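You operate a simulated robot arm through the tools that you are given. There is no shell and no other tool. Be economical: measure what you need, move in short steps, check, and stop when the job is done.

You run a simulated robot arm. Do the job below in one go: nothing can be reset, and whatever is moved stays where it is left.

TASK
Smooth the hat on the lathe with the purple pad, then box it.
Fine: put the pad back, switch off before you lift the hat, close the teal hat box; leave the speed lever alone. Set down upright: pad.

It is judged by the outcome, as a careful person would: the job done as asked, and still so three seconds after it is handed in. It fails if anything else is knocked over, pushed out of place, dropped, spilled or broken.

THE ROBOT
A 7-joint arm with a two-finger parallel gripper on a trunk, on a base that drives. Base frame: it is fixed to the floor where the robot stands at the start and does not move with it; the origin is under the middle of the robot, x ahead of it, y to its left, z up; the surface under the hand at the start is at about z = 860. Readings come in mm, rad, newtons and seconds.
With the tool pointing down near the work surface it reaches from about 300 to 740 mm from the robot's upright axis, wherever it stands. Its first joint turns from -2.007 to 2.007 rad. Places, roughly: black size dial [500, -600, 900]; black speed lever [500, 100, 1000]; blue steam button [500, -700, 900]; felt hat (32x32x11 cm) [800, 400, 1000]; hat box (37x37x14 cm) [600, -1400, 700]; lathe disc [800, 400, 1000]; red arm [900, -1100, 1000]; red lathe switch [500, 100, 900]; white plunger knob [1000, -1100, 1100]; yellow roller knob [800, 0, 1000]. Payload 3.91 kg.
Tool frame: the origin (TCP) lies between the finger pads and is the grasp point; the fingertips stand 30 mm ahead of it; z points along the fingers, y is the line along which they close. Largest opening 110 mm; finger width 20, thickness 10; the body of the gripper, 48 by 112 mm, starts 55 mm behind the TCP.
Orientation is told as [roll, pitch, yaw] about the base's x, y, z axes, in that order, counted from this pose: with the fingers straight down and closing along the base's y, the tool's x points along the base's -x, its y along +y and its z along -z.

THE INTERFACE
- The arm moves only by the tool send_rows. Its argument "plan" is a list that holds one entry, the list of rows, each a list of 7 numbers: the shift along the tool's x, y, z in units of 20 mm (1.0 is 20 mm), then the turn, a rotation vector about the tool's x, y, z in units of 6 degrees (1.0 is 6 degrees), then the opening, from 0 (shut) to 1 (fully open). In form: [[[dx, dy, dz, wx, wy, wz, grip], ...]]. A call has 1 to 10 rows; each row shifts and turns the commanded pose from where the row before left it, along the tool's axes as they then stand. A call with a number of a shift or a turn outside -1 to 1 is refused whole. Rows are played at 5 a second. More than 50 mm and 0.15 rad between two rows, or a gripper value outside its range, and nothing of the call is played. Where a pose cannot be reached the arm comes as near as it can. A force on the tool above 90 N (or 10 N above the force at the start of the call, whichever is more), or a blocked arm, ends the call early, and 0.2 s more pass. Each finger travels about 108 mm/s and halts on what it meets, pressing with about 39 N; the grip force reading is that of the motor and also rises with nothing between the fingers. The clock runs only during rows and for 0.2 s after the last one: add rows that do not move to give the fingers time. The reply holds the time, the measured pose of the TCP, the force on the tool along the base axes, the opening and the grip force, in the units named above and with some noise, with the torque about the TCP (base axes, N m) and any sound that the robot's microphone picked up.
- Cameras (640 x 400 px; columns grow to the right, rows downward): "scene" is now at [32.9, 144.6, 1776.9]; the picture's right is [-0.10, -1.00, 0.00], its down [-0.65, 0.06, -0.76] and it looks along [0.75, -0.07, -0.65] (base axes); focal length 255 px, centre (320, 200). "wrist" rides on the gripper at [72, 17, -103] in the tool frame; the picture's right is [-0.23, 0.97, 0.00], its down [-0.76, -0.18, -0.62] and it looks along [-0.61, -0.14, 0.78] (tool axes); focal length 222 px, centre (320, 200). There is no depth. A picture from a camera that has moved, and an enlarged one, comes with that camera's place and axes in the base frame and with its lens. The place of the scene camera against the robot may be out by one fixed shift of up to 12 mm in any direction.
- camera(camera): a new picture of that camera. It takes no simulated time.
- move_column(by): slides the trunk up (or, below 0, down) by that many mm; the arm and the scene camera ride with it, the base frame stays. It gives what a move gives, with no picture.
- steer(legs): drives the robot by 1 to 6 legs, each [ahead, turn to the left] in mm and rad, along the robot's own axes; the way and the turn of a leg run together, so that a leg with both is an arc; at most 1500 mm and 3.142 rad a leg. The arm and the cameras ride along, it lands a little off, and it stops where it bumps. It gives what a move gives.
- head_to(pan, tilt): turns the head with the scene camera to pan (to the left, within 2.705 rad either way) and tilt (down, from -0.506 to 1.204), counted from straight ahead of the robot. It gives what a move gives.
- close_up(camera, box): a new picture of the part [left, top, right, bottom] of that camera's present view, enlarged. It takes no simulated time.
- job_done(): hands the job in; it is judged then, once.

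Go step by step. Nothing tells you exact positions but the pictures and the camera data: compare them with the known pose of the tool, close in by small moves and look again before you grip or let go. The budget is 120 turns and 98 pictures, counting those below and the enlarged ones. Unless the task says otherwise, let go and move clear before handing in, and close with one line.

The tools are called after ">>>" by a JSON object that holds its "name" and its "arguments". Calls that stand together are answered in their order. send_rows: Moves the arm, as the interface text tells. Its arguments: {"type":"object","properties":{"plan":{"type":"array","items":{"type":"array","items":{"type":"array","items":{"type":"number"}}}}},"required":["plan"]} The other tools are called the same way: move_column (by) slides the trunk up or down; steer (legs) drives the base; head_to (pan, tilt) turns the head that bears the scene camera; camera (camera) takes a picture; close_up (camera, box) takes an enlarged picture of a part of a camera's view; job_done () hands the job in.

At the start:

```text
time_s: 0.0
eef_pos: [466.5, 65.3, 1419.2]
orientation: [0.0, 0.001, 0.001]
ft_force: [-1.2, 0.2, -0.3]
ft_torque: [-0.04, 0.01, 0.03]
gripper_width: 109.8
gripper_force: 0.1
trunk travel left (down, up): [-875.0, 115.0]
robot x, y, heading: [-1.9, 1.4, 0.0]
head pan, tilt: [-0.094, 0.712]
```

scene: 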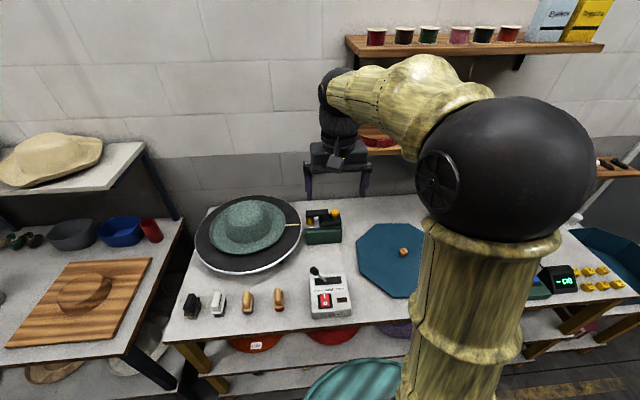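
wrist: 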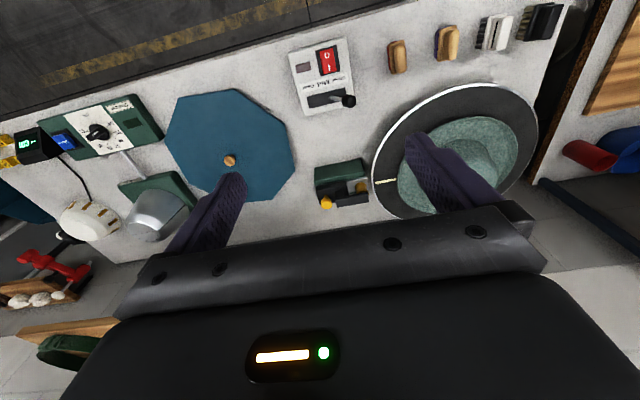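

I see the lathe with the green felt hat, a row of pads/brushes in front of it, and a white switch panel with a red switch. I'll look closer at the pads, the switch and the rest before doing anything.

>>> {"name": "close_up", "arguments": {"camera": "scene", "box": [170, 260, 370, 385]}}

>>> {"name": "close_up", "arguments": {"camera": "wrist", "box": [280, 0, 600, 200]}}

>>> {"name": "close_up", "arguments": {"camera": "scene", "box": [160, 170, 360, 295]}}

```text
3.20 times, centred on (270, 322) of scene
camera zoom: at [32.9, 144.6, 1776.9], right [-0.1, -1.0, 0.0], down [-0.65, 0.06, -0.76], along [0.75, -0.07, -0.65], focal length 817 px, centre (480, -192)
```

zoom: 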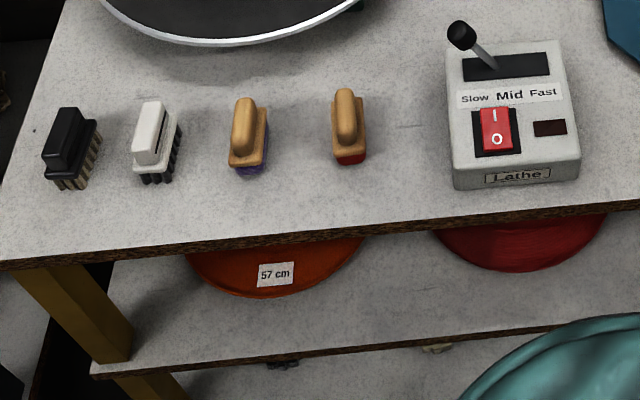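

```text
2.00 times, centred on (440, 100) of wrist
camera zoom: at [395.5, 83.4, 1522.9], right [0.23, 0.97, 0.0], down [0.76, -0.18, 0.62], along [0.61, -0.14, -0.78], focal length 444 px, centre (80, 400)
```

zoom: 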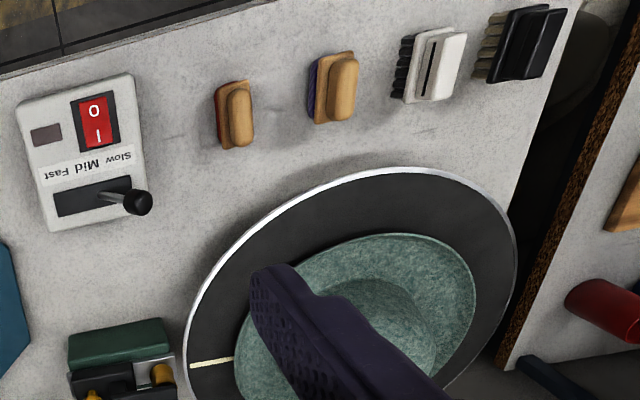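

```text
3.20 times, centred on (260, 232) of scene
camera zoom: at [32.9, 144.6, 1776.9], right [-0.1, -1.0, 0.0], down [-0.65, 0.06, -0.76], along [0.75, -0.07, -0.65], focal length 817 px, centre (512, 96)
```

zoom: 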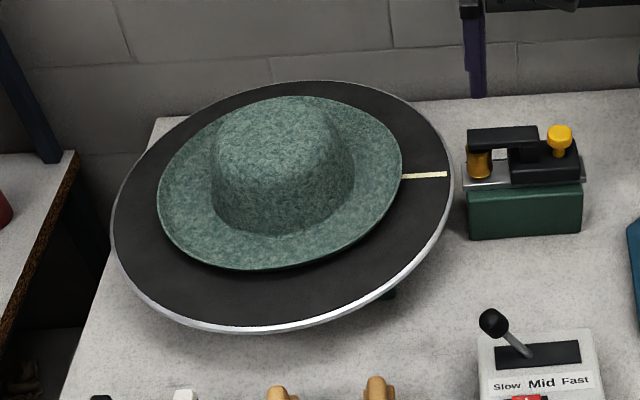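

The second pad from the right (tan handle, purple face) is the purple pad; its neighbour has a red face. Next I look for the teal hat box and its lid.

>>> {"name": "head_to", "arguments": {"pan": -1.1, "tilt": 0.75}}

>>> {"name": "camera", "arguments": {"camera": "scene"}}

>>> {"name": "head_to", "arguments": {"pan": 0.1, "tilt": 1.15}}

>>> {"name": "camera", "arguments": {"camera": "scene"}}

```text
time_s: 1.3
eef_pos: [465.7, 66.4, 1419.8]
orientation: [0.001, 0.001, 0.0]
ft_force: [-0.1, -1.0, 0.6]
ft_torque: [-0.01, 0.03, 0.0]
gripper_width: 110.1
gripper_force: 0.0
trunk travel left (down, up): [-875.0, 115.0]
robot x, y, heading: [-2.1, 3.9, -0.005]
head pan, tilt: [-1.1, 0.75]
```

```text
92 pictures are left
camera scene: at [-13.5, 78.8, 1773.7], right [-0.89, -0.45, 0.0], down [-0.31, 0.61, -0.73], along [0.33, -0.65, -0.68], focal length 255 px, centre (320, 200)
```

scene: 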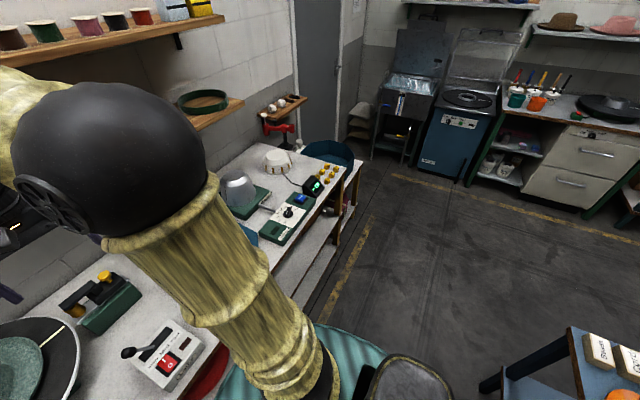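

```text
time_s: 2.7
eef_pos: [466.0, 65.7, 1419.3]
orientation: [0.0, 0.0, 0.0]
ft_force: [0.4, -0.1, 0.5]
ft_torque: [-0.04, 0.06, -0.01]
gripper_width: 109.9
gripper_force: 0.2
trunk travel left (down, up): [-875.0, 115.0]
robot x, y, heading: [-2.9, 1.6, -0.003]
head pan, tilt: [0.099, 1.15]
```

```text
91 pictures are left
camera scene: at [8.1, 158.4, 1744.8], right [0.1, -1.0, 0.0], down [-0.91, -0.09, -0.41], along [0.41, 0.04, -0.91], focal length 255 px, centre (320, 200)
```

scene: 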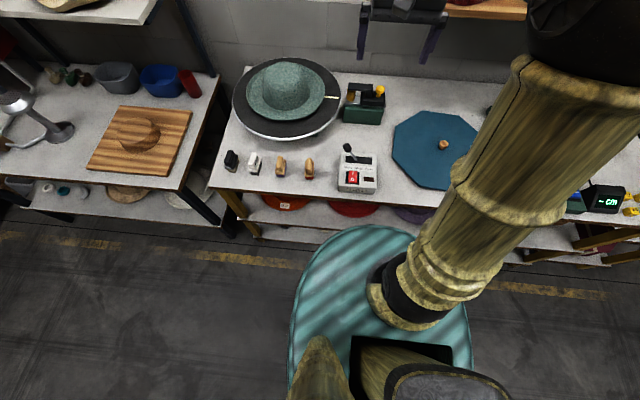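

The teal striped disc is my own base; the octagonal blue-teal plate with a knob looks like the lid, and the box seems to be past the right end of the bench. I'll zoom on these.

>>> {"name": "close_up", "arguments": {"camera": "scene", "box": [370, 90, 530, 190]}}

>>> {"name": "head_to", "arguments": {"pan": -1.1, "tilt": 0.6}}

>>> {"name": "close_up", "arguments": {"camera": "scene", "box": [210, 100, 410, 225]}}

```text
4.00 times, centred on (450, 140) of scene
camera zoom: at [8.1, 158.4, 1744.8], right [0.1, -1.0, 0.0], down [-0.91, -0.09, -0.41], along [0.41, 0.04, -0.91], focal length 1021 px, centre (-200, 440)
```

zoom: 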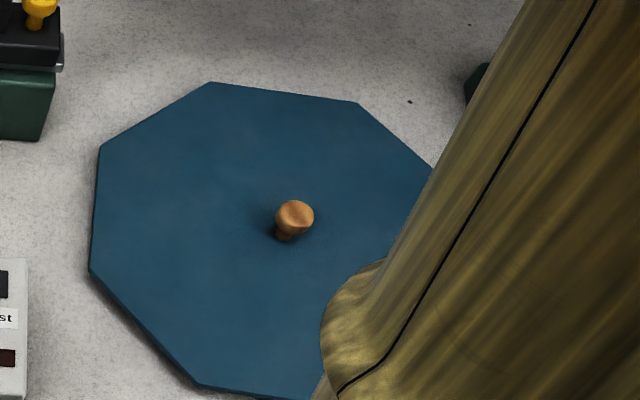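

```text
time_s: 4.1
eef_pos: [467.2, 65.8, 1419.2]
orientation: [-0.001, 0.0, 0.001]
ft_force: [0.3, 0.8, 0.0]
ft_torque: [0.0, -0.01, 0.0]
gripper_width: 110.0
gripper_force: 0.0
trunk travel left (down, up): [-875.0, 115.0]
robot x, y, heading: [-0.6, -1.0, -0.0]
head pan, tilt: [-1.1, 0.6]
```

```text
3.20 times, centred on (310, 162) of scene
camera zoom: at [-11.0, 73.9, 1786.5], right [-0.89, -0.45, 0.0], down [-0.26, 0.5, -0.82], along [0.37, -0.73, -0.57], focal length 817 px, centre (352, 320)
```

zoom: 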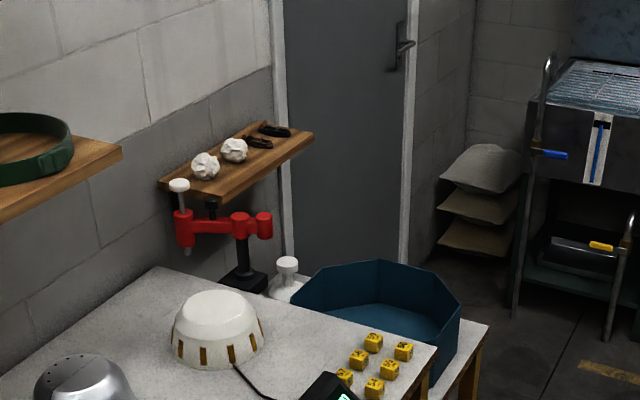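

Box stands open at the right end of the bench on a lower surface; the lid lies on the bench. The hat (≈[770,365]) and pads (≈[515,365]) are off to my left, so I'll back off a bit and shift left to about y=320.

>>> {"name": "steer", "arguments": {"legs": [[-100, 0], [0, 1.571], [320, 0], [0, -1.571], [100, 0]]}}

>>> {"name": "head_to", "arguments": {"pan": 0.0, "tilt": 0.85}}

>>> {"name": "camera", "arguments": {"camera": "scene"}}

>>> {"name": "camera", "arguments": {"camera": "wrist"}}

```text
time_s: 19.3
eef_pos: [464.3, 381.0, 1421.3]
orientation: [-0.001, -0.001, -0.008]
ft_force: [-0.2, 0.5, 0.2]
ft_torque: [0.02, 0.0, 0.01]
gripper_width: 110.1
gripper_force: 0.1
trunk travel left (down, up): [-875.0, 115.0]
robot x, y, heading: [-2.7, 316.7, -0.004]
head pan, tilt: [-1.1, 0.6]
```

```text
time_s: 20.6
eef_pos: [465.5, 380.7, 1421.0]
orientation: [0.001, -0.001, -0.01]
ft_force: [0.2, -0.5, -0.8]
ft_torque: [0.01, -0.01, -0.01]
gripper_width: 110.3
gripper_force: 0.0
trunk travel left (down, up): [-875.0, 115.0]
robot x, y, heading: [-0.6, 317.4, -0.008]
head pan, tilt: [0.0, 0.85]
```

```text
88 pictures are left
camera scene: at [26.8, 471.3, 1765.6], right [-0.01, -1.0, 0.0], down [-0.75, 0.0, -0.66], along [0.66, 0.0, -0.75], focal length 255 px, centre (320, 200)
```

scene: 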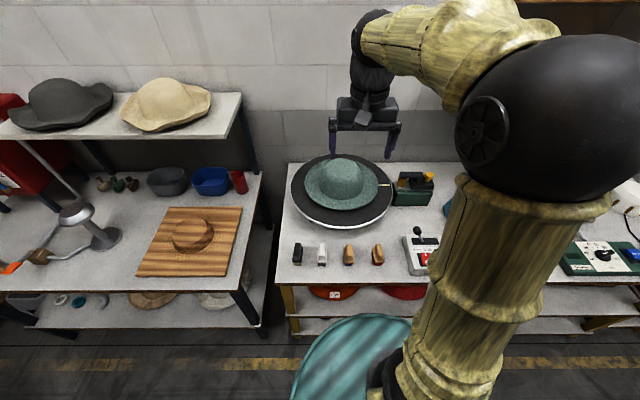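

```text
87 pictures are left
camera wrist: at [395.1, 399.0, 1523.1], right [0.24, 0.97, 0.0], down [0.76, -0.18, 0.62], along [0.61, -0.15, -0.78], focal length 222 px, centre (320, 200)
```

wrist: 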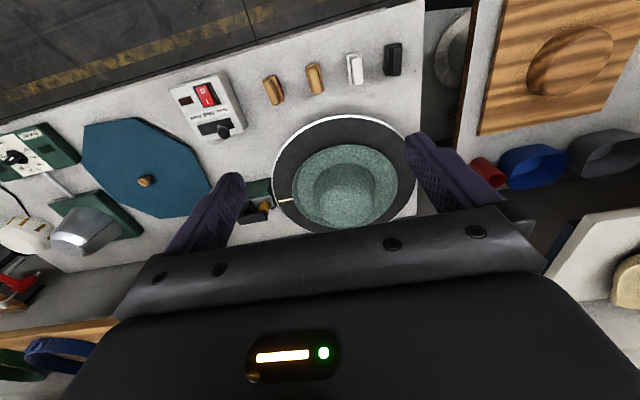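

Good position: everything is now within reach. I lower the column, then move sideways toward the lathe switch with fingers shut.

>>> {"name": "move_column", "arguments": {"by": -320}}

>>> {"name": "send_rows", "arguments": {"plan": [[[0, -1, 0, 0, 0, 0, 0], [0, -1, 0, 0, 0, 0, 0], [0, -1, 0, 0, 0, 0, 0], [0, -1, 0, 0, 0, 0, 0], [0, -1, 0, 0, 0, 0, 0], [0, -1, 0, 0, 0, 0, 0], [0, -1, 0, 0, 0, 0, 0], [0, -1, 0, 0, 0, 0, 0], [0, -1, 0, 0, 0, 0, 0], [0, -1, 0, 0, 0, 0, 0]]]}}

>>> {"name": "send_rows", "arguments": {"plan": [[[0, -1, 0, 0, 0, 0, 0], [0, -1, 0, 0, 0, 0, 0], [0, -1, 0, 0, 0, 0, 0], [0, -1, 0, 0, 0, 0, 0], [0, -0.7, 0, 0, 0, 0, 0], [0, 0, 0.5, 0, 0, 0, 0], [0, 0, 0, 0, 0, 0, 0]]]}}

>>> {"name": "camera", "arguments": {"camera": "wrist"}}

>>> {"name": "camera", "arguments": {"camera": "scene"}}

```text
time_s: 23.8
eef_pos: [466.1, 381.5, 1100.3]
orientation: [0.001, 0.001, -0.008]
ft_force: [0.1, 0.3, 0.4]
ft_torque: [0.02, 0.01, 0.01]
gripper_width: 110.1
gripper_force: 0.0
trunk travel left (down, up): [-555.0, 435.0]
robot x, y, heading: [-0.4, 321.2, -0.005]
head pan, tilt: [0.0, 0.85]
```

```text
time_s: 26.0
eef_pos: [464.2, 180.1, 1098.9]
orientation: [-0.001, 0.0, -0.011]
ft_force: [-0.5, 0.0, 0.5]
ft_torque: [0.01, -0.01, 0.01]
gripper_width: 0.0
gripper_force: 37.6
trunk travel left (down, up): [-555.0, 435.0]
robot x, y, heading: [-0.7, 320.8, -0.003]
head pan, tilt: [0.0, 0.85]
```

```text
time_s: 27.6
eef_pos: [463.2, 87.2, 1089.4]
orientation: [0.0, 0.0, -0.008]
ft_force: [0.4, -0.7, -0.4]
ft_torque: [-0.03, 0.04, 0.03]
gripper_width: 0.0
gripper_force: 37.8
trunk travel left (down, up): [-555.0, 435.0]
robot x, y, heading: [1.2, 321.8, -0.011]
head pan, tilt: [0.0, 0.85]
```

```text
86 pictures are left
camera wrist: at [392.4, 105.3, 1192.4], right [0.24, 0.97, 0.0], down [0.76, -0.18, 0.62], along [0.61, -0.15, -0.78], focal length 222 px, centre (320, 200)
```

wrist: 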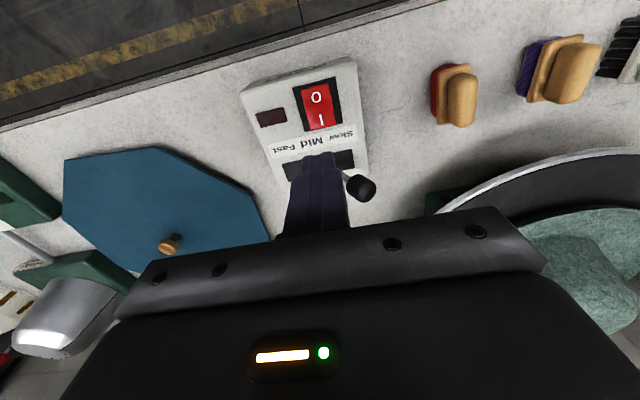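

```text
85 pictures are left
camera scene: at [26.8, 471.4, 1445.6], right [0.0, -1.0, 0.0], down [-0.75, 0.0, -0.66], along [0.66, 0.0, -0.75], focal length 255 px, centre (320, 200)
```

scene: 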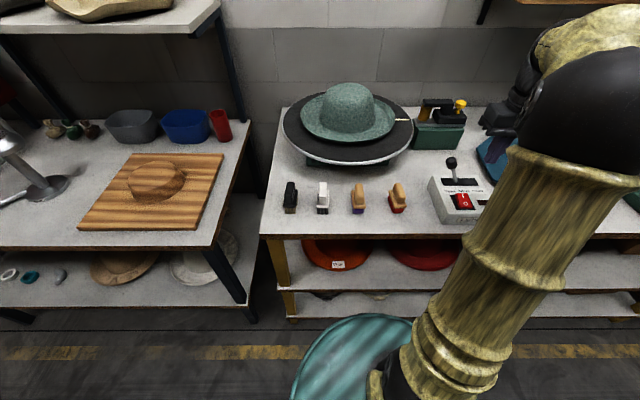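

The lathe rocker is at about [470, 86, 924], with "I" on the far end. I'll go above the I end and descend most of the way.

>>> {"name": "send_rows", "arguments": {"plan": [[[-1, 0, 1, 0, 0, 0, 0], [0, 0, 1, 0, 0, 0, 0], [0, 0, 1, 0, 0, 0, 0], [0, 0, 1, 0, 0, 0, 0], [0, 0, 1, 0, 0, 0, 0], [0, 0, 0.5, 0, 0, 0, 0], [0, 0, 0, 0, 0, 0, 0]]]}}

>>> {"name": "close_up", "arguments": {"camera": "scene", "box": [400, 130, 560, 230]}}

>>> {"name": "close_up", "arguments": {"camera": "wrist", "box": [200, 40, 440, 190]}}

```text
time_s: 29.2
eef_pos: [483.6, 86.4, 979.2]
orientation: [0.0, 0.001, -0.007]
ft_force: [-0.4, -0.2, 0.0]
ft_torque: [0.0, 0.01, 0.0]
gripper_width: 0.2
gripper_force: 37.5
trunk travel left (down, up): [-555.0, 435.0]
robot x, y, heading: [-0.5, 317.6, -0.01]
head pan, tilt: [0.0, 0.85]
```

```text
4.00 times, centred on (480, 180) of scene
camera zoom: at [26.8, 471.4, 1445.6], right [0.0, -1.0, 0.0], down [-0.75, 0.0, -0.66], along [0.66, 0.0, -0.75], focal length 1021 px, centre (-320, 280)
```

zoom: 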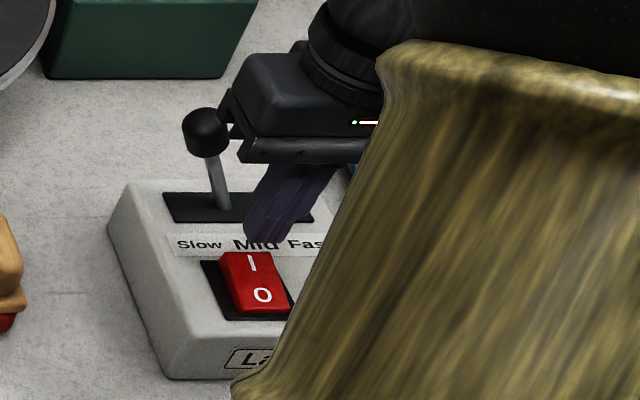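

```text
2.67 times, centred on (320, 115) of wrist
camera zoom: at [412.5, 104.6, 1082.5], right [0.24, 0.97, 0.0], down [0.76, -0.18, 0.62], along [0.61, -0.15, -0.78], focal length 592 px, centre (320, 427)
```

zoom: 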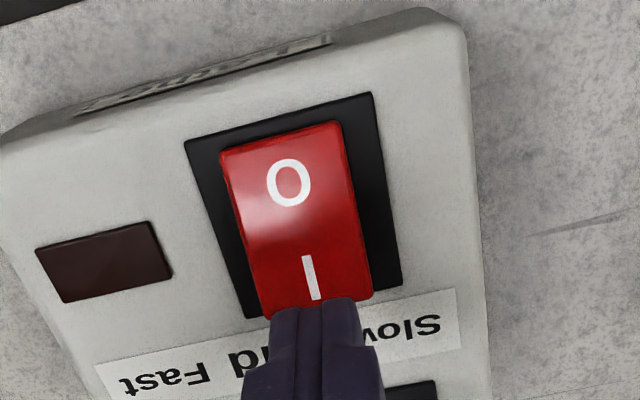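

The fingertips are over the I end, which stands proud (lathe off). I press down gently.

>>> {"name": "send_rows", "arguments": {"plan": [[[0.15, 0, 0.5, 0, 0, 0, 0], [0, 0, 0.4, 0, 0, 0, 0], [0, 0, 0.2, 0, 0, 0, 0], [0, 0, 0.2, 0, 0, 0, 0], [0, 0, 0, 0, 0, 0, 0]]]}}

>>> {"name": "close_up", "arguments": {"camera": "scene", "box": [270, 70, 510, 220]}}

```text
time_s: 30.4
eef_pos: [481.6, 87.2, 957.2]
orientation: [-0.003, -0.005, -0.009]
ft_force: [4.6, -0.1, 32.7]
ft_torque: [0.06, 0.18, 0.24]
gripper_width: 0.2
gripper_force: 38.0
trunk travel left (down, up): [-555.0, 435.0]
robot x, y, heading: [-0.7, 318.4, -0.004]
head pan, tilt: [0.0, 0.85]
```

```text
2.67 times, centred on (390, 145) of scene
camera zoom: at [24.8, 472.6, 1446.0], right [0.0, -1.0, 0.0], down [-0.75, 0.0, -0.66], along [0.66, 0.0, -0.75], focal length 681 px, centre (133, 347)
```

zoom: 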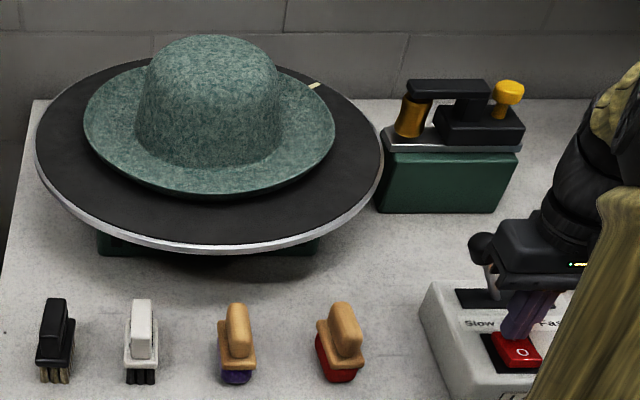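

The lathe runs (the disc mark moved and the rocker flipped). I rise and go over to the purple pad.

>>> {"name": "send_rows", "arguments": {"plan": [[[0, 0, -1, 0, 0, 0, 0], [0, 0, -1, 0, 0, 0, 0], [0, 0, -1, 0, 0, 0, 0], [0, 0, -1, 0, 0, 0, 0], [0, 0, -1, 0, 0, 0, 0], [0, 0, -1, 0, 0, 0, 0], [0, 1, 0, 0, 0, 0, 0.5], [0, 1, 0, 0, 0, 0, 0.5], [0, 1, 0, 0, 0, 0, 0.5], [0, 1, 0, 0, 0, 0, 0.5]]]}}

>>> {"name": "send_rows", "arguments": {"plan": [[[0, 1, 0, 0, 0, 0, 0.6], [0, 1, 0, 0, 0, 0, 0.6], [0, 1, 0, 0, 0, 0, 0.6], [0, 1, 0, 0, 0, 0, 0.6], [0, 1, 0, 0, 0, 0, 0.6], [0, 1, 0, 0, 0, 0, 0.6], [0, 1, 0, 0, 0, 0, 0.6], [0, 1, 0, 0, 0, 0, 0.6], [0, 1, 0, 0, 0, 0, 0.6], [0, 0.6, 0, 0, 0, 0, 0.6]]]}}

>>> {"name": "camera", "arguments": {"camera": "wrist"}}

>>> {"name": "close_up", "arguments": {"camera": "scene", "box": [270, 70, 510, 220]}}

```text
time_s: 32.6
eef_pos: [480.2, 167.2, 1074.1]
orientation: [-0.001, 0.0, -0.01]
ft_force: [-0.3, -0.6, 1.2]
ft_torque: [0.01, -0.02, -0.02]
gripper_width: 55.3
gripper_force: 0.2
trunk travel left (down, up): [-555.0, 435.0]
robot x, y, heading: [1.2, 320.5, -0.003]
head pan, tilt: [0.0, 0.85]
```

```text
time_s: 34.8
eef_pos: [483.4, 359.6, 1074.7]
orientation: [-0.001, 0.002, -0.008]
ft_force: [-0.8, -1.5, -0.5]
ft_torque: [0.01, -0.03, -0.01]
gripper_width: 65.8
gripper_force: 0.1
trunk travel left (down, up): [-555.0, 435.0]
robot x, y, heading: [-1.9, 317.4, -0.0]
head pan, tilt: [0.0, 0.85]
```

```text
81 pictures are left
camera wrist: at [412.2, 377.2, 1176.7], right [0.24, 0.97, 0.0], down [0.76, -0.18, 0.62], along [0.61, -0.15, -0.78], focal length 222 px, centre (320, 200)
```

wrist: 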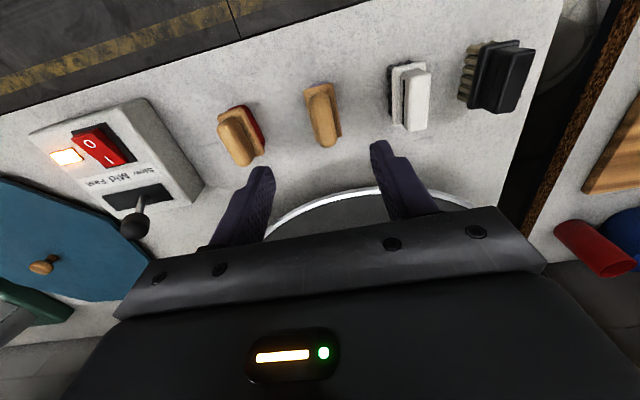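

```text
2.67 times, centred on (390, 145) of scene
camera zoom: at [26.8, 471.5, 1445.6], right [0.0, -1.0, 0.0], down [-0.75, 0.0, -0.66], along [0.66, 0.0, -0.75], focal length 681 px, centre (133, 347)
```

zoom: 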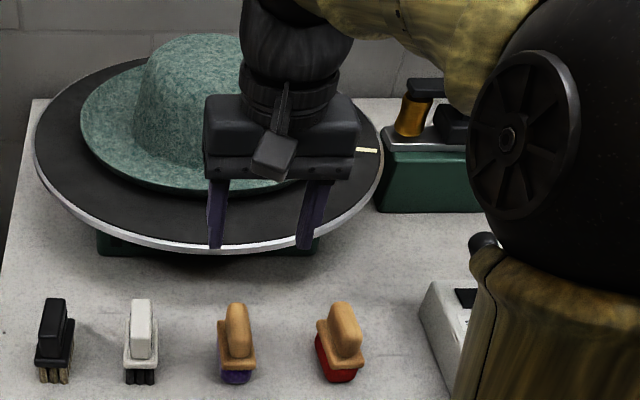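

The lathe lamp is on. The purple pad's handle is near [498, 357, 910]; I zoom to find the heights of its plate and handle.

>>> {"name": "close_up", "arguments": {"camera": "scene", "box": [338, 175, 378, 215]}}

>>> {"name": "close_up", "arguments": {"camera": "wrist", "box": [280, 60, 376, 160]}}

```text
10.00 times, centred on (358, 195) of scene
camera zoom: at [26.8, 471.5, 1445.6], right [0.0, -1.0, 0.0], down [-0.75, 0.0, -0.66], along [0.66, 0.0, -0.75], focal length 2553 px, centre (-60, 250)
```

zoom: 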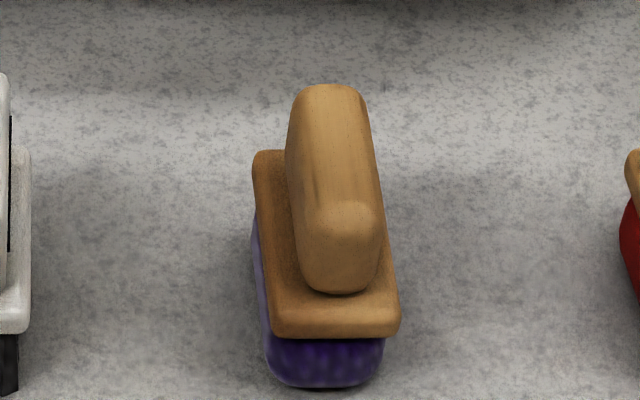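

```text
4.00 times, centred on (328, 110) of wrist
camera zoom: at [412.2, 377.2, 1176.7], right [0.24, 0.97, 0.0], down [0.76, -0.18, 0.62], along [0.61, -0.15, -0.78], focal length 888 px, centre (288, 560)
```

zoom: 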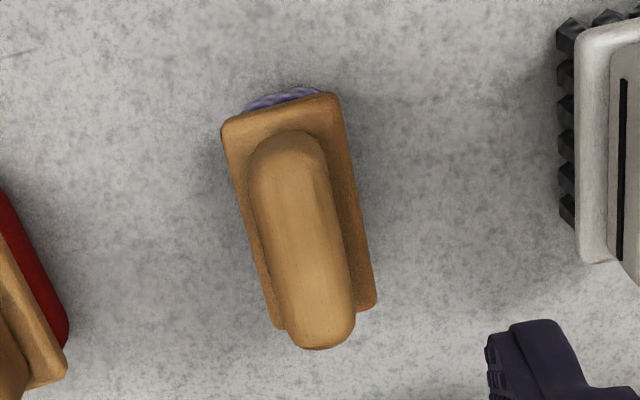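

Pad: ~37 mm wide plate with top ≈890, handle ~27 mm wide topping ≈923, aligned with x. I go to TCP [500,359,927] so the fingertips stay above the plate.

>>> {"name": "send_rows", "arguments": {"plan": [[[-0.8, 0, 1, 0, 0, 0, 0.55], [0, 0, 1, 0, 0, 0, 0.55], [0, 0, 1, 0, 0, 0, 0.55], [0, 0, 1, 0, 0, 0, 0.55], [0, 0, 1, 0, 0, 0, 0.55], [0, 0, 1, 0, 0, 0, 0.55], [0, 0, 1, 0, 0, 0, 0.55], [0, 0, 0, 0, 0, 0, 0.55]]]}}

>>> {"name": "close_up", "arguments": {"camera": "scene", "box": [318, 150, 398, 220]}}

>>> {"name": "close_up", "arguments": {"camera": "wrist", "box": [200, 20, 440, 260]}}

```text
time_s: 36.6
eef_pos: [497.5, 357.7, 934.2]
orientation: [0.0, 0.0, -0.009]
ft_force: [0.0, 0.3, 0.5]
ft_torque: [-0.03, 0.01, -0.02]
gripper_width: 60.5
gripper_force: 0.1
trunk travel left (down, up): [-555.0, 435.0]
robot x, y, heading: [-1.0, 318.5, -0.011]
head pan, tilt: [0.0, 0.85]
```

```text
5.71 times, centred on (358, 185) of scene
camera zoom: at [26.9, 471.5, 1445.6], right [0.0, -1.0, 0.0], down [-0.75, 0.0, -0.66], along [0.66, 0.0, -0.75], focal length 1459 px, centre (103, 286)
```

zoom: 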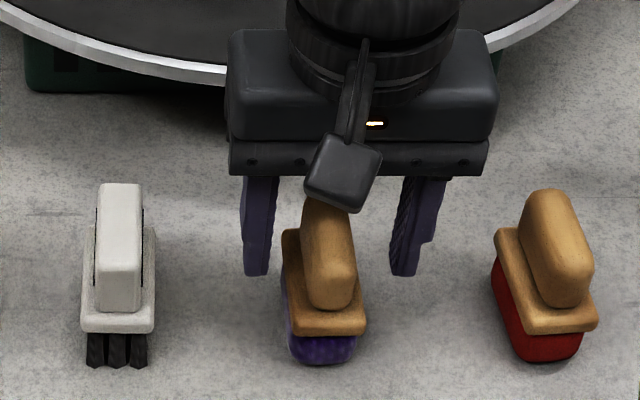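

```text
1.67 times, centred on (320, 140) of wrist
camera zoom: at [428.1, 376.8, 1036.4], right [0.24, 0.97, 0.0], down [0.76, -0.18, 0.62], along [0.61, -0.15, -0.78], focal length 370 px, centre (320, 300)
```

zoom: 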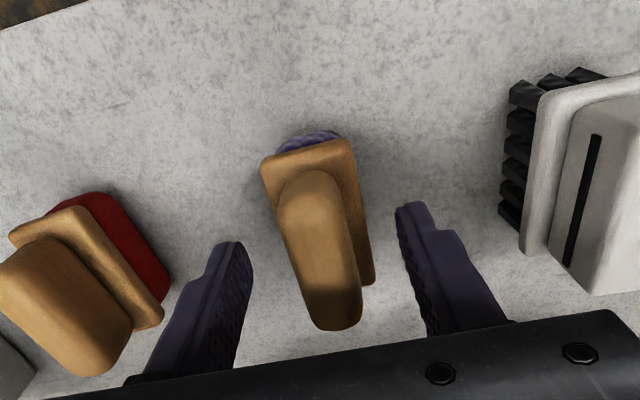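

The handle is centred between the fingers. I lower 7 mm and close.

>>> {"name": "send_rows", "arguments": {"plan": [[[0, 0, 0.35, 0, 0, 0, 0.55], [0, 0, 0, 0, 0, 0, 0.15], [0, 0, 0, 0, 0, 0, 0.05], [0, 0, 0, 0, 0, 0, 0], [0, 0, 0, 0, 0, 0, 0]]]}}

>>> {"name": "send_rows", "arguments": {"plan": [[[0, 0, -1, 0, 0, 0, 0], [0, 0, -1, 0, 0, 0, 0], [0, 0, -1, 0, 0, 0, 0], [0, 0, 0, 0, 0, 0, 0]]]}}

>>> {"name": "close_up", "arguments": {"camera": "scene", "box": [270, 70, 430, 220]}}

>>> {"name": "close_up", "arguments": {"camera": "wrist", "box": [200, 20, 440, 260]}}

```text
time_s: 37.8
eef_pos: [499.0, 357.3, 926.4]
orientation: [0.0, 0.0, -0.007]
ft_force: [-0.1, -0.2, 0.1]
ft_torque: [-0.01, -0.03, -0.03]
gripper_width: 35.1
gripper_force: 39.0
trunk travel left (down, up): [-555.0, 435.0]
robot x, y, heading: [-2.6, 321.3, -0.005]
head pan, tilt: [0.0, 0.85]
```

```text
time_s: 38.8
eef_pos: [499.7, 358.4, 986.9]
orientation: [0.0, 0.0, -0.008]
ft_force: [-0.3, -0.1, -1.4]
ft_torque: [-0.05, 0.02, -0.03]
gripper_width: 35.0
gripper_force: 39.3
trunk travel left (down, up): [-555.0, 435.0]
robot x, y, heading: [1.4, 318.1, -0.007]
head pan, tilt: [0.0, 0.85]
```

```text
2.67 times, centred on (350, 145) of scene
camera zoom: at [26.8, 471.5, 1445.6], right [0.0, -1.0, 0.0], down [-0.75, 0.0, -0.66], along [0.66, 0.0, -0.75], focal length 681 px, centre (240, 347)
```

zoom: 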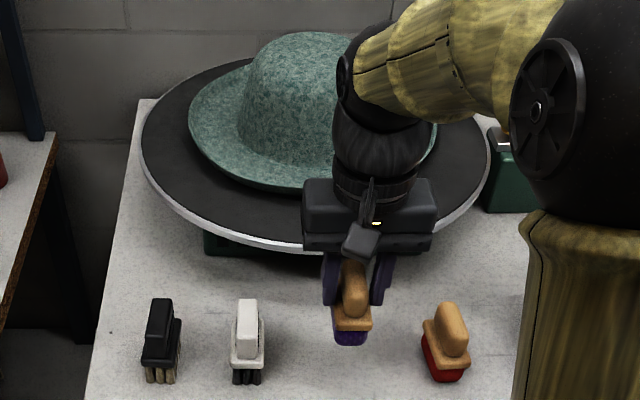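

```text
1.67 times, centred on (320, 140) of wrist
camera zoom: at [428.3, 376.5, 1090.2], right [0.24, 0.97, 0.0], down [0.76, -0.18, 0.62], along [0.61, -0.15, -0.78], focal length 370 px, centre (320, 300)
```

zoom: 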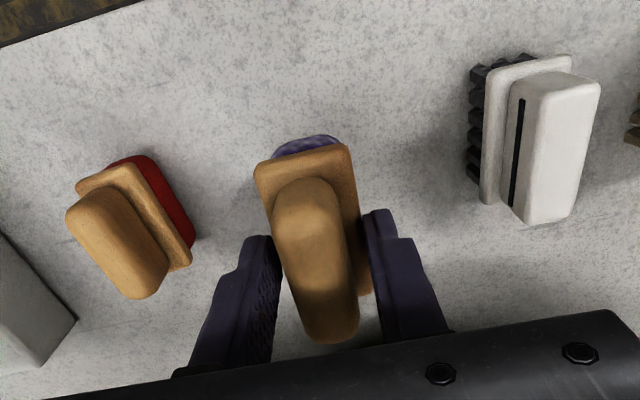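

The pad is firmly held. I now rise to get a good look at the hat and disc geometry.

>>> {"name": "send_rows", "arguments": {"plan": [[[0, 0, -1, 0, 0, 0, 0], [0, 0, -1, 0, 0, 0, 0], [0, 0, -1, 0, 0, 0, 0], [0, 0, -1, 0, 0, 0, 0], [0, 0, -1, 0, 0, 0, 0], [0, 0, -1, 0, 0, 0, 0], [0, 0, -1, 0, 0, 0, 0], [0, 0, -1, 0, 0, 0, 0], [0, 0, -1, 0, 0, 0, 0], [0, 0, 0, 0, 0, 0, 0]]]}}

>>> {"name": "camera", "arguments": {"camera": "wrist"}}

>>> {"name": "close_up", "arguments": {"camera": "scene", "box": [270, 70, 430, 220]}}

```text
time_s: 41.0
eef_pos: [499.6, 358.4, 1166.2]
orientation: [-0.001, 0.0, -0.009]
ft_force: [0.2, -0.5, -0.6]
ft_torque: [0.01, -0.01, 0.02]
gripper_width: 34.9
gripper_force: 38.8
trunk travel left (down, up): [-555.0, 435.0]
robot x, y, heading: [-1.3, 320.2, -0.007]
head pan, tilt: [0.0, 0.85]
```

```text
73 pictures are left
camera wrist: at [428.4, 376.7, 1269.9], right [0.24, 0.97, 0.0], down [0.76, -0.18, 0.62], along [0.61, -0.15, -0.78], focal length 222 px, centre (320, 200)
```

wrist: 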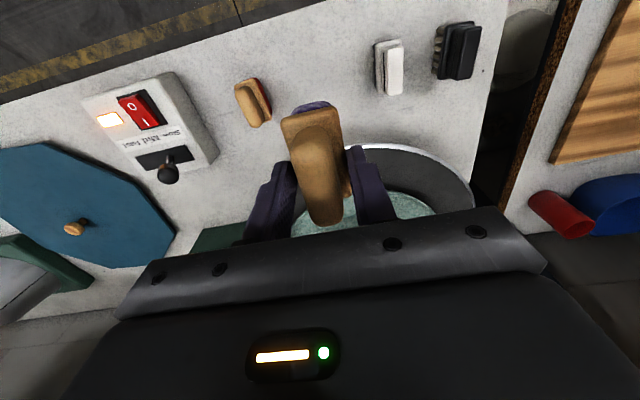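

```text
2.67 times, centred on (350, 145) of scene
camera zoom: at [26.9, 471.5, 1445.6], right [0.0, -1.0, 0.0], down [-0.75, 0.0, -0.66], along [0.66, 0.0, -0.75], focal length 681 px, centre (240, 347)
```

zoom: 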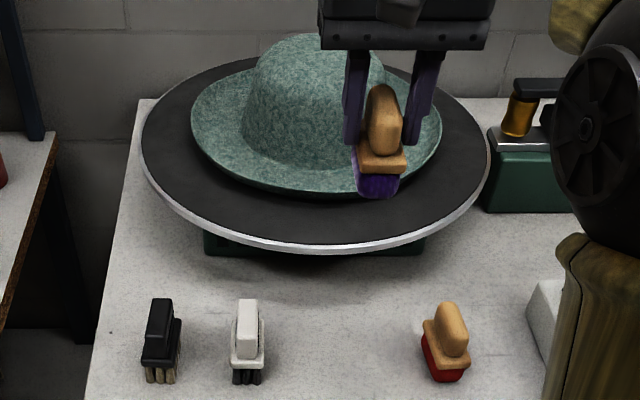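

The hat brim seems centred near [800,376], brim height ≈980. I'll go over the near side of the brim at [672,376] and look before descending.

>>> {"name": "send_rows", "arguments": {"plan": [[[-1, 0.5, 0, 0, 0, 0, 0], [-1, 0.5, 0, 0, 0, 0, 0], [-1, 0, 0, 0, 0, 0, 0], [-1, 0, 0, 0, 0, 0, 0], [-1, 0, 0, 0, 0, 0, 0], [-1, 0, 0, 0, 0, 0, 0], [-1, 0, 0, 0, 0, 0, 0], [-1, 0, 0, 0, 0, 0, 0], [-0.7, 0, 0, 0, 0, 0, 0], [0, 0, 0, 0, 0, 0, 0]]]}}

>>> {"name": "camera", "arguments": {"camera": "wrist"}}

>>> {"name": "close_up", "arguments": {"camera": "scene", "box": [270, 50, 430, 200]}}

```text
time_s: 43.2
eef_pos: [635.9, 375.8, 1164.9]
orientation: [0.0, -0.001, -0.009]
ft_force: [0.5, -0.6, -1.2]
ft_torque: [0.01, 0.01, -0.01]
gripper_width: 35.1
gripper_force: 38.9
out of reach, approached as far as the arm can: row 7, 8, 9
trunk travel left (down, up): [-555.0, 435.0]
robot x, y, heading: [-5.3, 320.0, -0.008]
head pan, tilt: [0.0, 0.85]
```

```text
71 pictures are left
camera wrist: at [564.5, 394.8, 1268.3], right [0.24, 0.97, 0.0], down [0.76, -0.18, 0.62], along [0.61, -0.15, -0.78], focal length 222 px, centre (320, 200)
```

wrist: 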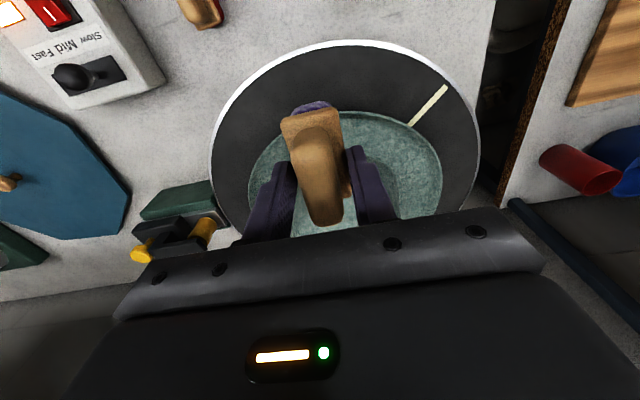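

```text
2.67 times, centred on (350, 125) of scene
camera zoom: at [27.6, 471.5, 1445.6], right [0.0, -1.0, 0.0], down [-0.75, 0.0, -0.66], along [0.66, 0.0, -0.75], focal length 681 px, centre (240, 400)
```

zoom: 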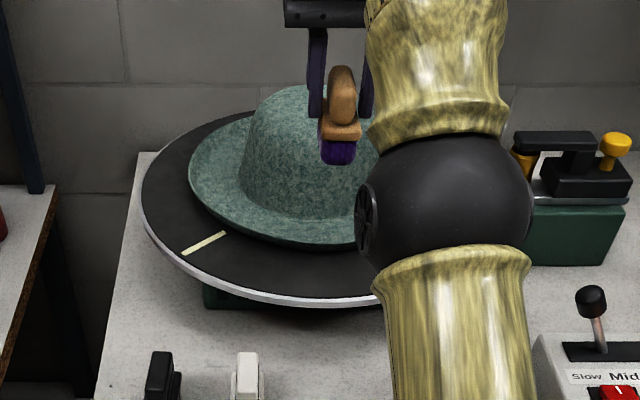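

The arm is at its reach limit here, so I retract the hand a bit and drive the base 100 mm forward (about 150 mm clearance to the bench).

>>> {"name": "send_rows", "arguments": {"plan": [[[1, 0, 0, 0, 0, 0, 0], [1, 0, 0, 0, 0, 0, 0], [1, 0, 0, 0, 0, 0, 0], [1, 0, 0, 0, 0, 0, 0], [0, 0, 0, 0, 0, 0, 0]]]}}

>>> {"name": "steer", "arguments": {"legs": [[100, 0]]}}

>>> {"name": "camera", "arguments": {"camera": "wrist"}}

>>> {"name": "camera", "arguments": {"camera": "scene"}}

```text
time_s: 44.4
eef_pos: [554.3, 377.9, 1166.8]
orientation: [0.0, -0.001, -0.009]
ft_force: [0.4, 0.2, -1.3]
ft_torque: [-0.04, 0.02, 0.01]
gripper_width: 35.3
gripper_force: 38.6
trunk travel left (down, up): [-555.0, 435.0]
robot x, y, heading: [0.6, 318.0, -0.004]
head pan, tilt: [0.0, 0.85]
```

```text
time_s: 45.6
eef_pos: [656.5, 376.3, 1165.1]
orientation: [-0.001, 0.001, -0.009]
ft_force: [0.0, 0.3, -0.4]
ft_torque: [-0.02, 0.0, 0.02]
gripper_width: 35.0
gripper_force: 38.9
trunk travel left (down, up): [-555.0, 435.0]
robot x, y, heading: [98.5, 318.6, -0.004]
head pan, tilt: [0.0, 0.85]
```

```text
69 pictures are left
camera wrist: at [585.1, 395.4, 1268.4], right [0.24, 0.97, 0.0], down [0.76, -0.18, 0.62], along [0.61, -0.15, -0.78], focal length 222 px, centre (320, 200)
```

wrist: 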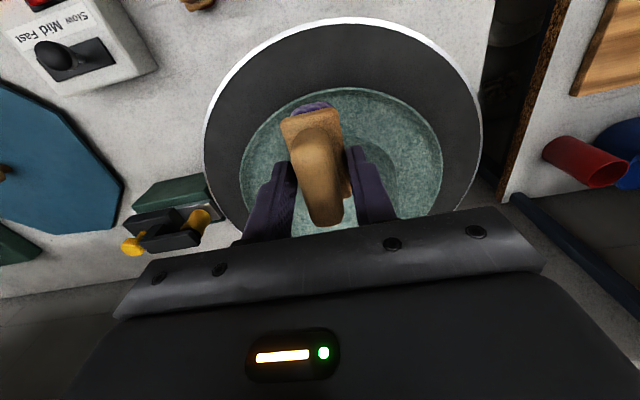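

```text
68 pictures are left
camera scene: at [127.6, 471.0, 1445.6], right [0.0, -1.0, 0.0], down [-0.75, 0.0, -0.66], along [0.66, 0.0, -0.75], focal length 255 px, centre (320, 200)
```

scene: 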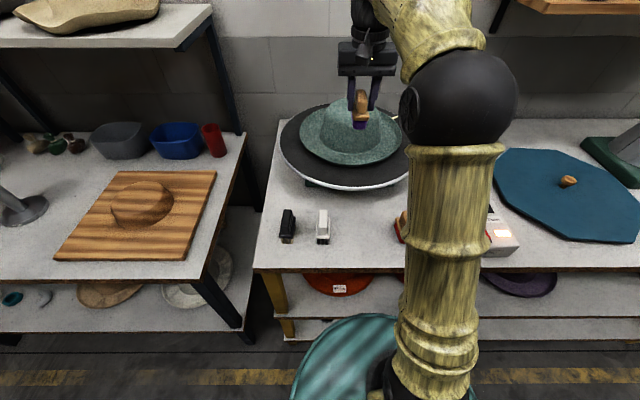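

The base is now 100 mm closer; circle fit gives the disc centre ≈[798,376]. I move over the brim middle (x≈674) and come down most of the way.

>>> {"name": "send_rows", "arguments": {"plan": [[[-0.9, 0, 0, 0, 0, 0, 0], [0, 0, 1, 0, 0, 0, 0], [0, 0, 1, 0, 0, 0, 0], [0, 0, 1, 0, 0, 0, 0], [0, 0, 0.5, 0, 0, 0, 0], [0, 0, 0, 0, 0, 0, 0]]]}}

>>> {"name": "close_up", "arguments": {"camera": "wrist", "box": [200, 20, 500, 240]}}

>>> {"name": "close_up", "arguments": {"camera": "scene", "box": [270, 60, 430, 200]}}

```text
time_s: 47.0
eef_pos: [672.4, 378.0, 1095.6]
orientation: [0.001, 0.0, -0.009]
ft_force: [-1.1, 0.6, -0.7]
ft_torque: [0.01, -0.03, 0.01]
gripper_width: 35.0
gripper_force: 38.8
trunk travel left (down, up): [-555.0, 435.0]
robot x, y, heading: [100.2, 314.3, -0.009]
head pan, tilt: [0.0, 0.85]
```

```text
1.82 times, centred on (350, 130) of wrist
camera zoom: at [602.3, 395.0, 1198.6], right [0.24, 0.97, 0.0], down [0.76, -0.18, 0.62], along [0.61, -0.15, -0.78], focal length 404 px, centre (266, 327)
```

zoom: 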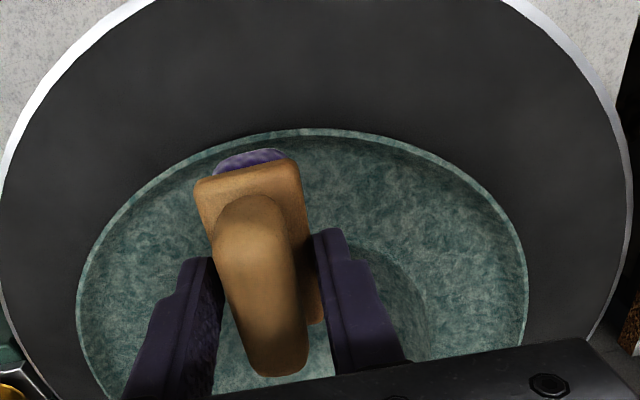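

```text
2.86 times, centred on (350, 130) of scene
camera zoom: at [126.8, 470.9, 1445.6], right [0.0, -1.0, 0.0], down [-0.75, 0.0, -0.66], along [0.66, 0.0, -0.75], focal length 729 px, centre (234, 400)
```

zoom: 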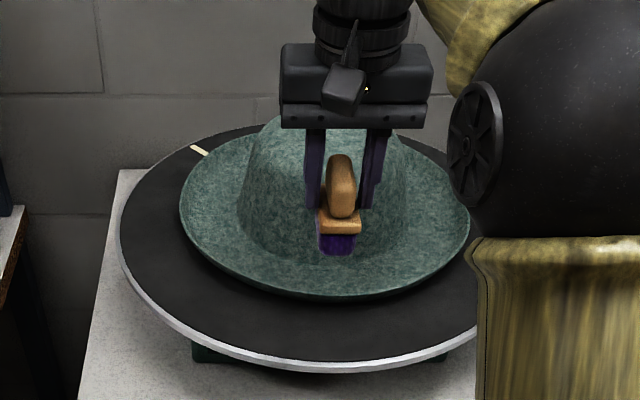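

The brim is dished upward at its edge; the pad hovers above its middle. I descend in small steps, watching force.

>>> {"name": "send_rows", "arguments": {"plan": [[[0, 0, 0.5, 0, 0, 0, 0], [0, 0, 0.5, 0, 0, 0, 0], [0, 0, 0.3, 0, 0, 0, 0], [0, 0, 0, 0, 0, 0, 0]]]}}

>>> {"name": "close_up", "arguments": {"camera": "scene", "box": [310, 90, 410, 170]}}

```text
time_s: 48.0
eef_pos: [673.4, 376.9, 1069.6]
orientation: [0.0, -0.001, -0.01]
ft_force: [-0.3, -0.5, -1.5]
ft_torque: [0.0, 0.02, 0.02]
gripper_width: 35.1
gripper_force: 39.1
trunk travel left (down, up): [-555.0, 435.0]
robot x, y, heading: [96.2, 319.8, -0.004]
head pan, tilt: [0.0, 0.85]
```

```text
5.00 times, centred on (360, 130) of scene
camera zoom: at [126.8, 470.9, 1445.6], right [0.0, -1.0, 0.0], down [-0.75, 0.0, -0.66], along [0.66, 0.0, -0.75], focal length 1276 px, centre (120, 550)
```

zoom: 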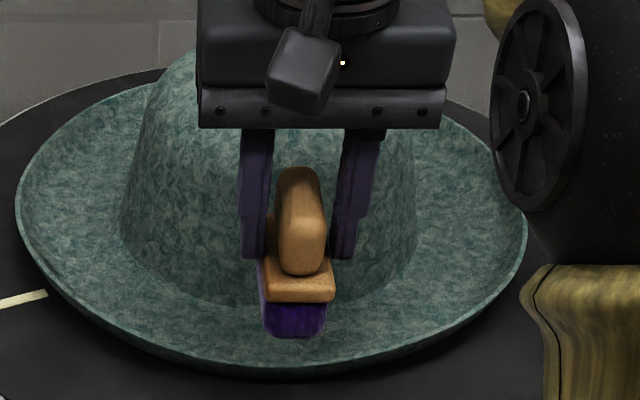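

>>> {"name": "send_rows", "arguments": {"plan": [[[0, 0, 0.2, 0, 0, 0, 0], [0, 0, 0.2, 0, 0, 0, 0], [0, 0, 0.1, 0, 0, 0, 0], [0, 0, 0, 0, 0, 0, 0]]]}}

>>> {"name": "send_rows", "arguments": {"plan": [[[0, 0, 0.15, 0, 0, 0, 0], [0, 0, 0.1, 0, 0, 0, 0], [0, 0, 0, 0, 0, 0, 0]]]}}

```text
time_s: 49.0
eef_pos: [672.6, 376.5, 1059.1]
orientation: [0.0, 0.001, -0.009]
ft_force: [0.6, 0.2, -1.0]
ft_torque: [-0.01, -0.01, -0.01]
gripper_width: 35.3
gripper_force: 39.2
trunk travel left (down, up): [-555.0, 435.0]
robot x, y, heading: [96.4, 318.1, -0.007]
head pan, tilt: [0.0, 0.85]
```

```text
time_s: 49.8
eef_pos: [672.9, 377.3, 1054.8]
orientation: [0.0, -0.001, -0.008]
ft_force: [-0.1, -0.4, -1.0]
ft_torque: [-0.01, 0.0, 0.02]
gripper_width: 35.2
gripper_force: 39.3
trunk travel left (down, up): [-555.0, 435.0]
robot x, y, heading: [101.2, 315.9, -0.011]
head pan, tilt: [0.0, 0.85]
```

>>> {"name": "close_up", "arguments": {"camera": "scene", "box": [310, 90, 410, 170]}}

>>> {"name": "close_up", "arguments": {"camera": "wrist", "box": [240, 60, 420, 220]}}

```text
5.00 times, centred on (360, 130) of scene
camera zoom: at [126.7, 470.9, 1445.6], right [0.0, -1.0, 0.0], down [-0.75, 0.0, -0.66], along [0.66, 0.0, -0.75], focal length 1276 px, centre (120, 550)
```

zoom: 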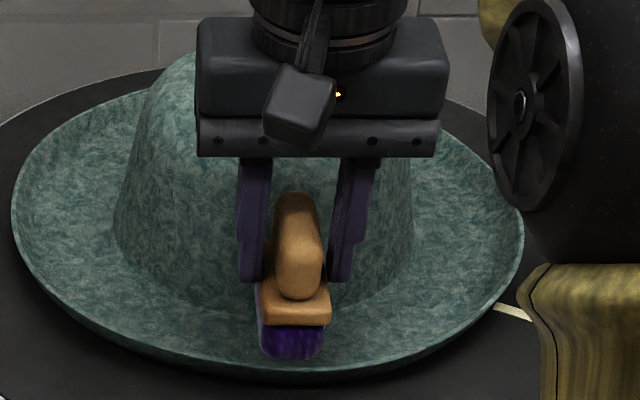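

```text
2.50 times, centred on (330, 140) of wrist
camera zoom: at [602.4, 395.1, 1157.6], right [0.24, 0.97, 0.0], down [0.76, -0.18, 0.62], along [0.61, -0.15, -0.78], focal length 555 px, centre (295, 350)
```

zoom: 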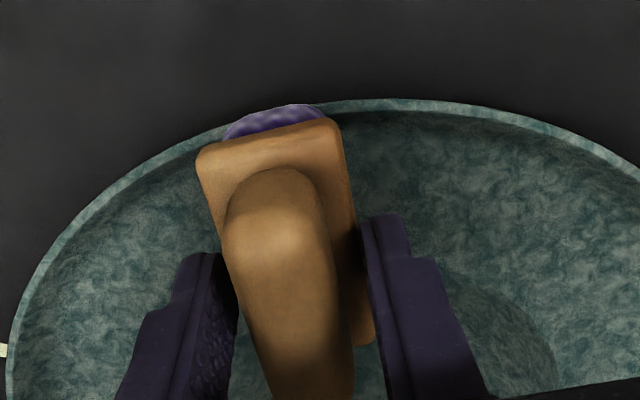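

>>> {"name": "send_rows", "arguments": {"plan": [[[-0.1, 0, 0.15, 0, 0, 0, 0], [0, 0, 0.15, 0, 0, 0, 0], [0, 0, 0, 0, 0, 0, 0]]]}}

>>> {"name": "send_rows", "arguments": {"plan": [[[0, 0, 0.15, 0, 0, 0, 0], [0, 0, 0.1, 0, 0, 0, 0], [0, 0, 0, 0, 0, 0, 0]]]}}

```text
time_s: 50.6
eef_pos: [674.2, 375.5, 1051.6]
orientation: [0.002, -0.008, -0.011]
ft_force: [9.0, -8.7, 34.6]
ft_torque: [-0.36, 0.22, 0.12]
gripper_width: 35.3
gripper_force: 38.4
trunk travel left (down, up): [-555.0, 435.0]
robot x, y, heading: [100.4, 319.6, -0.006]
head pan, tilt: [0.0, 0.85]
```

```text
time_s: 51.4
eef_pos: [675.6, 376.0, 1044.4]
orientation: [0.001, -0.007, -0.009]
ft_force: [8.8, -7.9, 35.6]
ft_torque: [-0.35, 0.11, 0.15]
gripper_width: 35.3
gripper_force: 39.3
trunk travel left (down, up): [-555.0, 435.0]
robot x, y, heading: [102.5, 318.2, -0.007]
head pan, tilt: [0.0, 0.85]
```

Contact: about 35 N with drag from the spinning. I check how the pad sits.

>>> {"name": "close_up", "arguments": {"camera": "scene", "box": [310, 90, 410, 170]}}

>>> {"name": "close_up", "arguments": {"camera": "wrist", "box": [240, 60, 420, 220]}}

```text
5.00 times, centred on (360, 130) of scene
camera zoom: at [124.8, 469.4, 1445.9], right [-0.01, -1.0, 0.0], down [-0.75, 0.0, -0.66], along [0.66, 0.0, -0.75], focal length 1276 px, centre (120, 550)
```

zoom: 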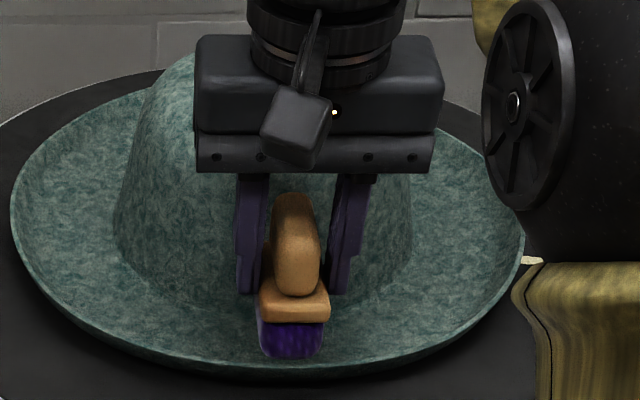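

```text
2.50 times, centred on (330, 140) of wrist
camera zoom: at [603.0, 393.8, 1148.5], right [0.24, 0.97, 0.0], down [0.76, -0.19, 0.63], along [0.61, -0.15, -0.78], focal length 555 px, centre (295, 350)
```

zoom: 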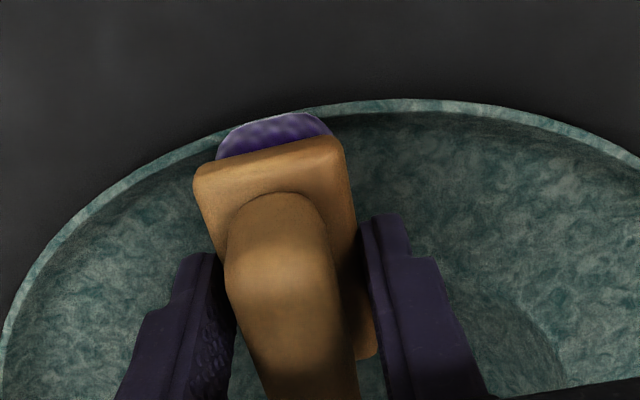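

The pad slid about 7 mm up in my grip, and the disc is slowed by my pressing too hard. I ease off a little and watch force and rotation.

>>> {"name": "send_rows", "arguments": {"plan": [[[0, 0, -0.15, 0, 0, 0, 0], [0, 0, -0.05, 0, 0, 0, 0], [0, 0, 0, 0, 0, 0, 0]]]}}

>>> {"name": "camera", "arguments": {"camera": "wrist"}}

>>> {"name": "send_rows", "arguments": {"plan": [[[0, 0, 0, 0, 0, 0, 0], [0, 0, 0, 0, 0, 0, 0], [0, 0, 0, 0, 0, 0, 0]]]}}

>>> {"name": "camera", "arguments": {"camera": "scene"}}

```text
time_s: 52.2
eef_pos: [674.4, 378.3, 1047.2]
orientation: [0.002, 0.005, -0.007]
ft_force: [-0.4, -0.6, 1.5]
ft_torque: [-0.03, 0.03, 0.03]
gripper_width: 35.2
gripper_force: 39.6
trunk travel left (down, up): [-555.0, 435.0]
robot x, y, heading: [103.1, 321.2, -0.003]
head pan, tilt: [0.0, 0.85]
```

```text
60 pictures are left
camera wrist: at [603.8, 395.9, 1149.4], right [0.23, 0.97, 0.0], down [0.76, -0.18, 0.62], along [0.6, -0.15, -0.79], focal length 222 px, centre (320, 200)
```

wrist: 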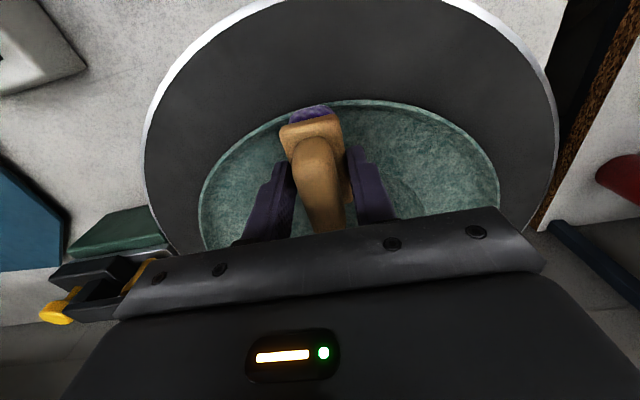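

```text
time_s: 53.0
eef_pos: [674.2, 377.5, 1048.5]
orientation: [-0.001, -0.001, -0.009]
ft_force: [0.0, 0.5, -1.4]
ft_torque: [0.02, 0.01, -0.01]
gripper_width: 35.1
gripper_force: 39.4
trunk travel left (down, up): [-555.0, 435.0]
robot x, y, heading: [105.6, 317.3, -0.003]
head pan, tilt: [0.0, 0.85]
```

```text
59 pictures are left
camera scene: at [126.8, 470.9, 1445.6], right [-0.01, -1.0, 0.0], down [-0.75, 0.0, -0.66], along [0.66, 0.0, -0.75], focal length 255 px, centre (320, 200)
```

scene: 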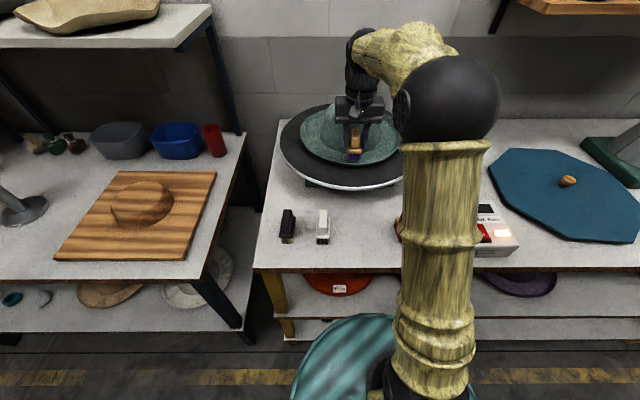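

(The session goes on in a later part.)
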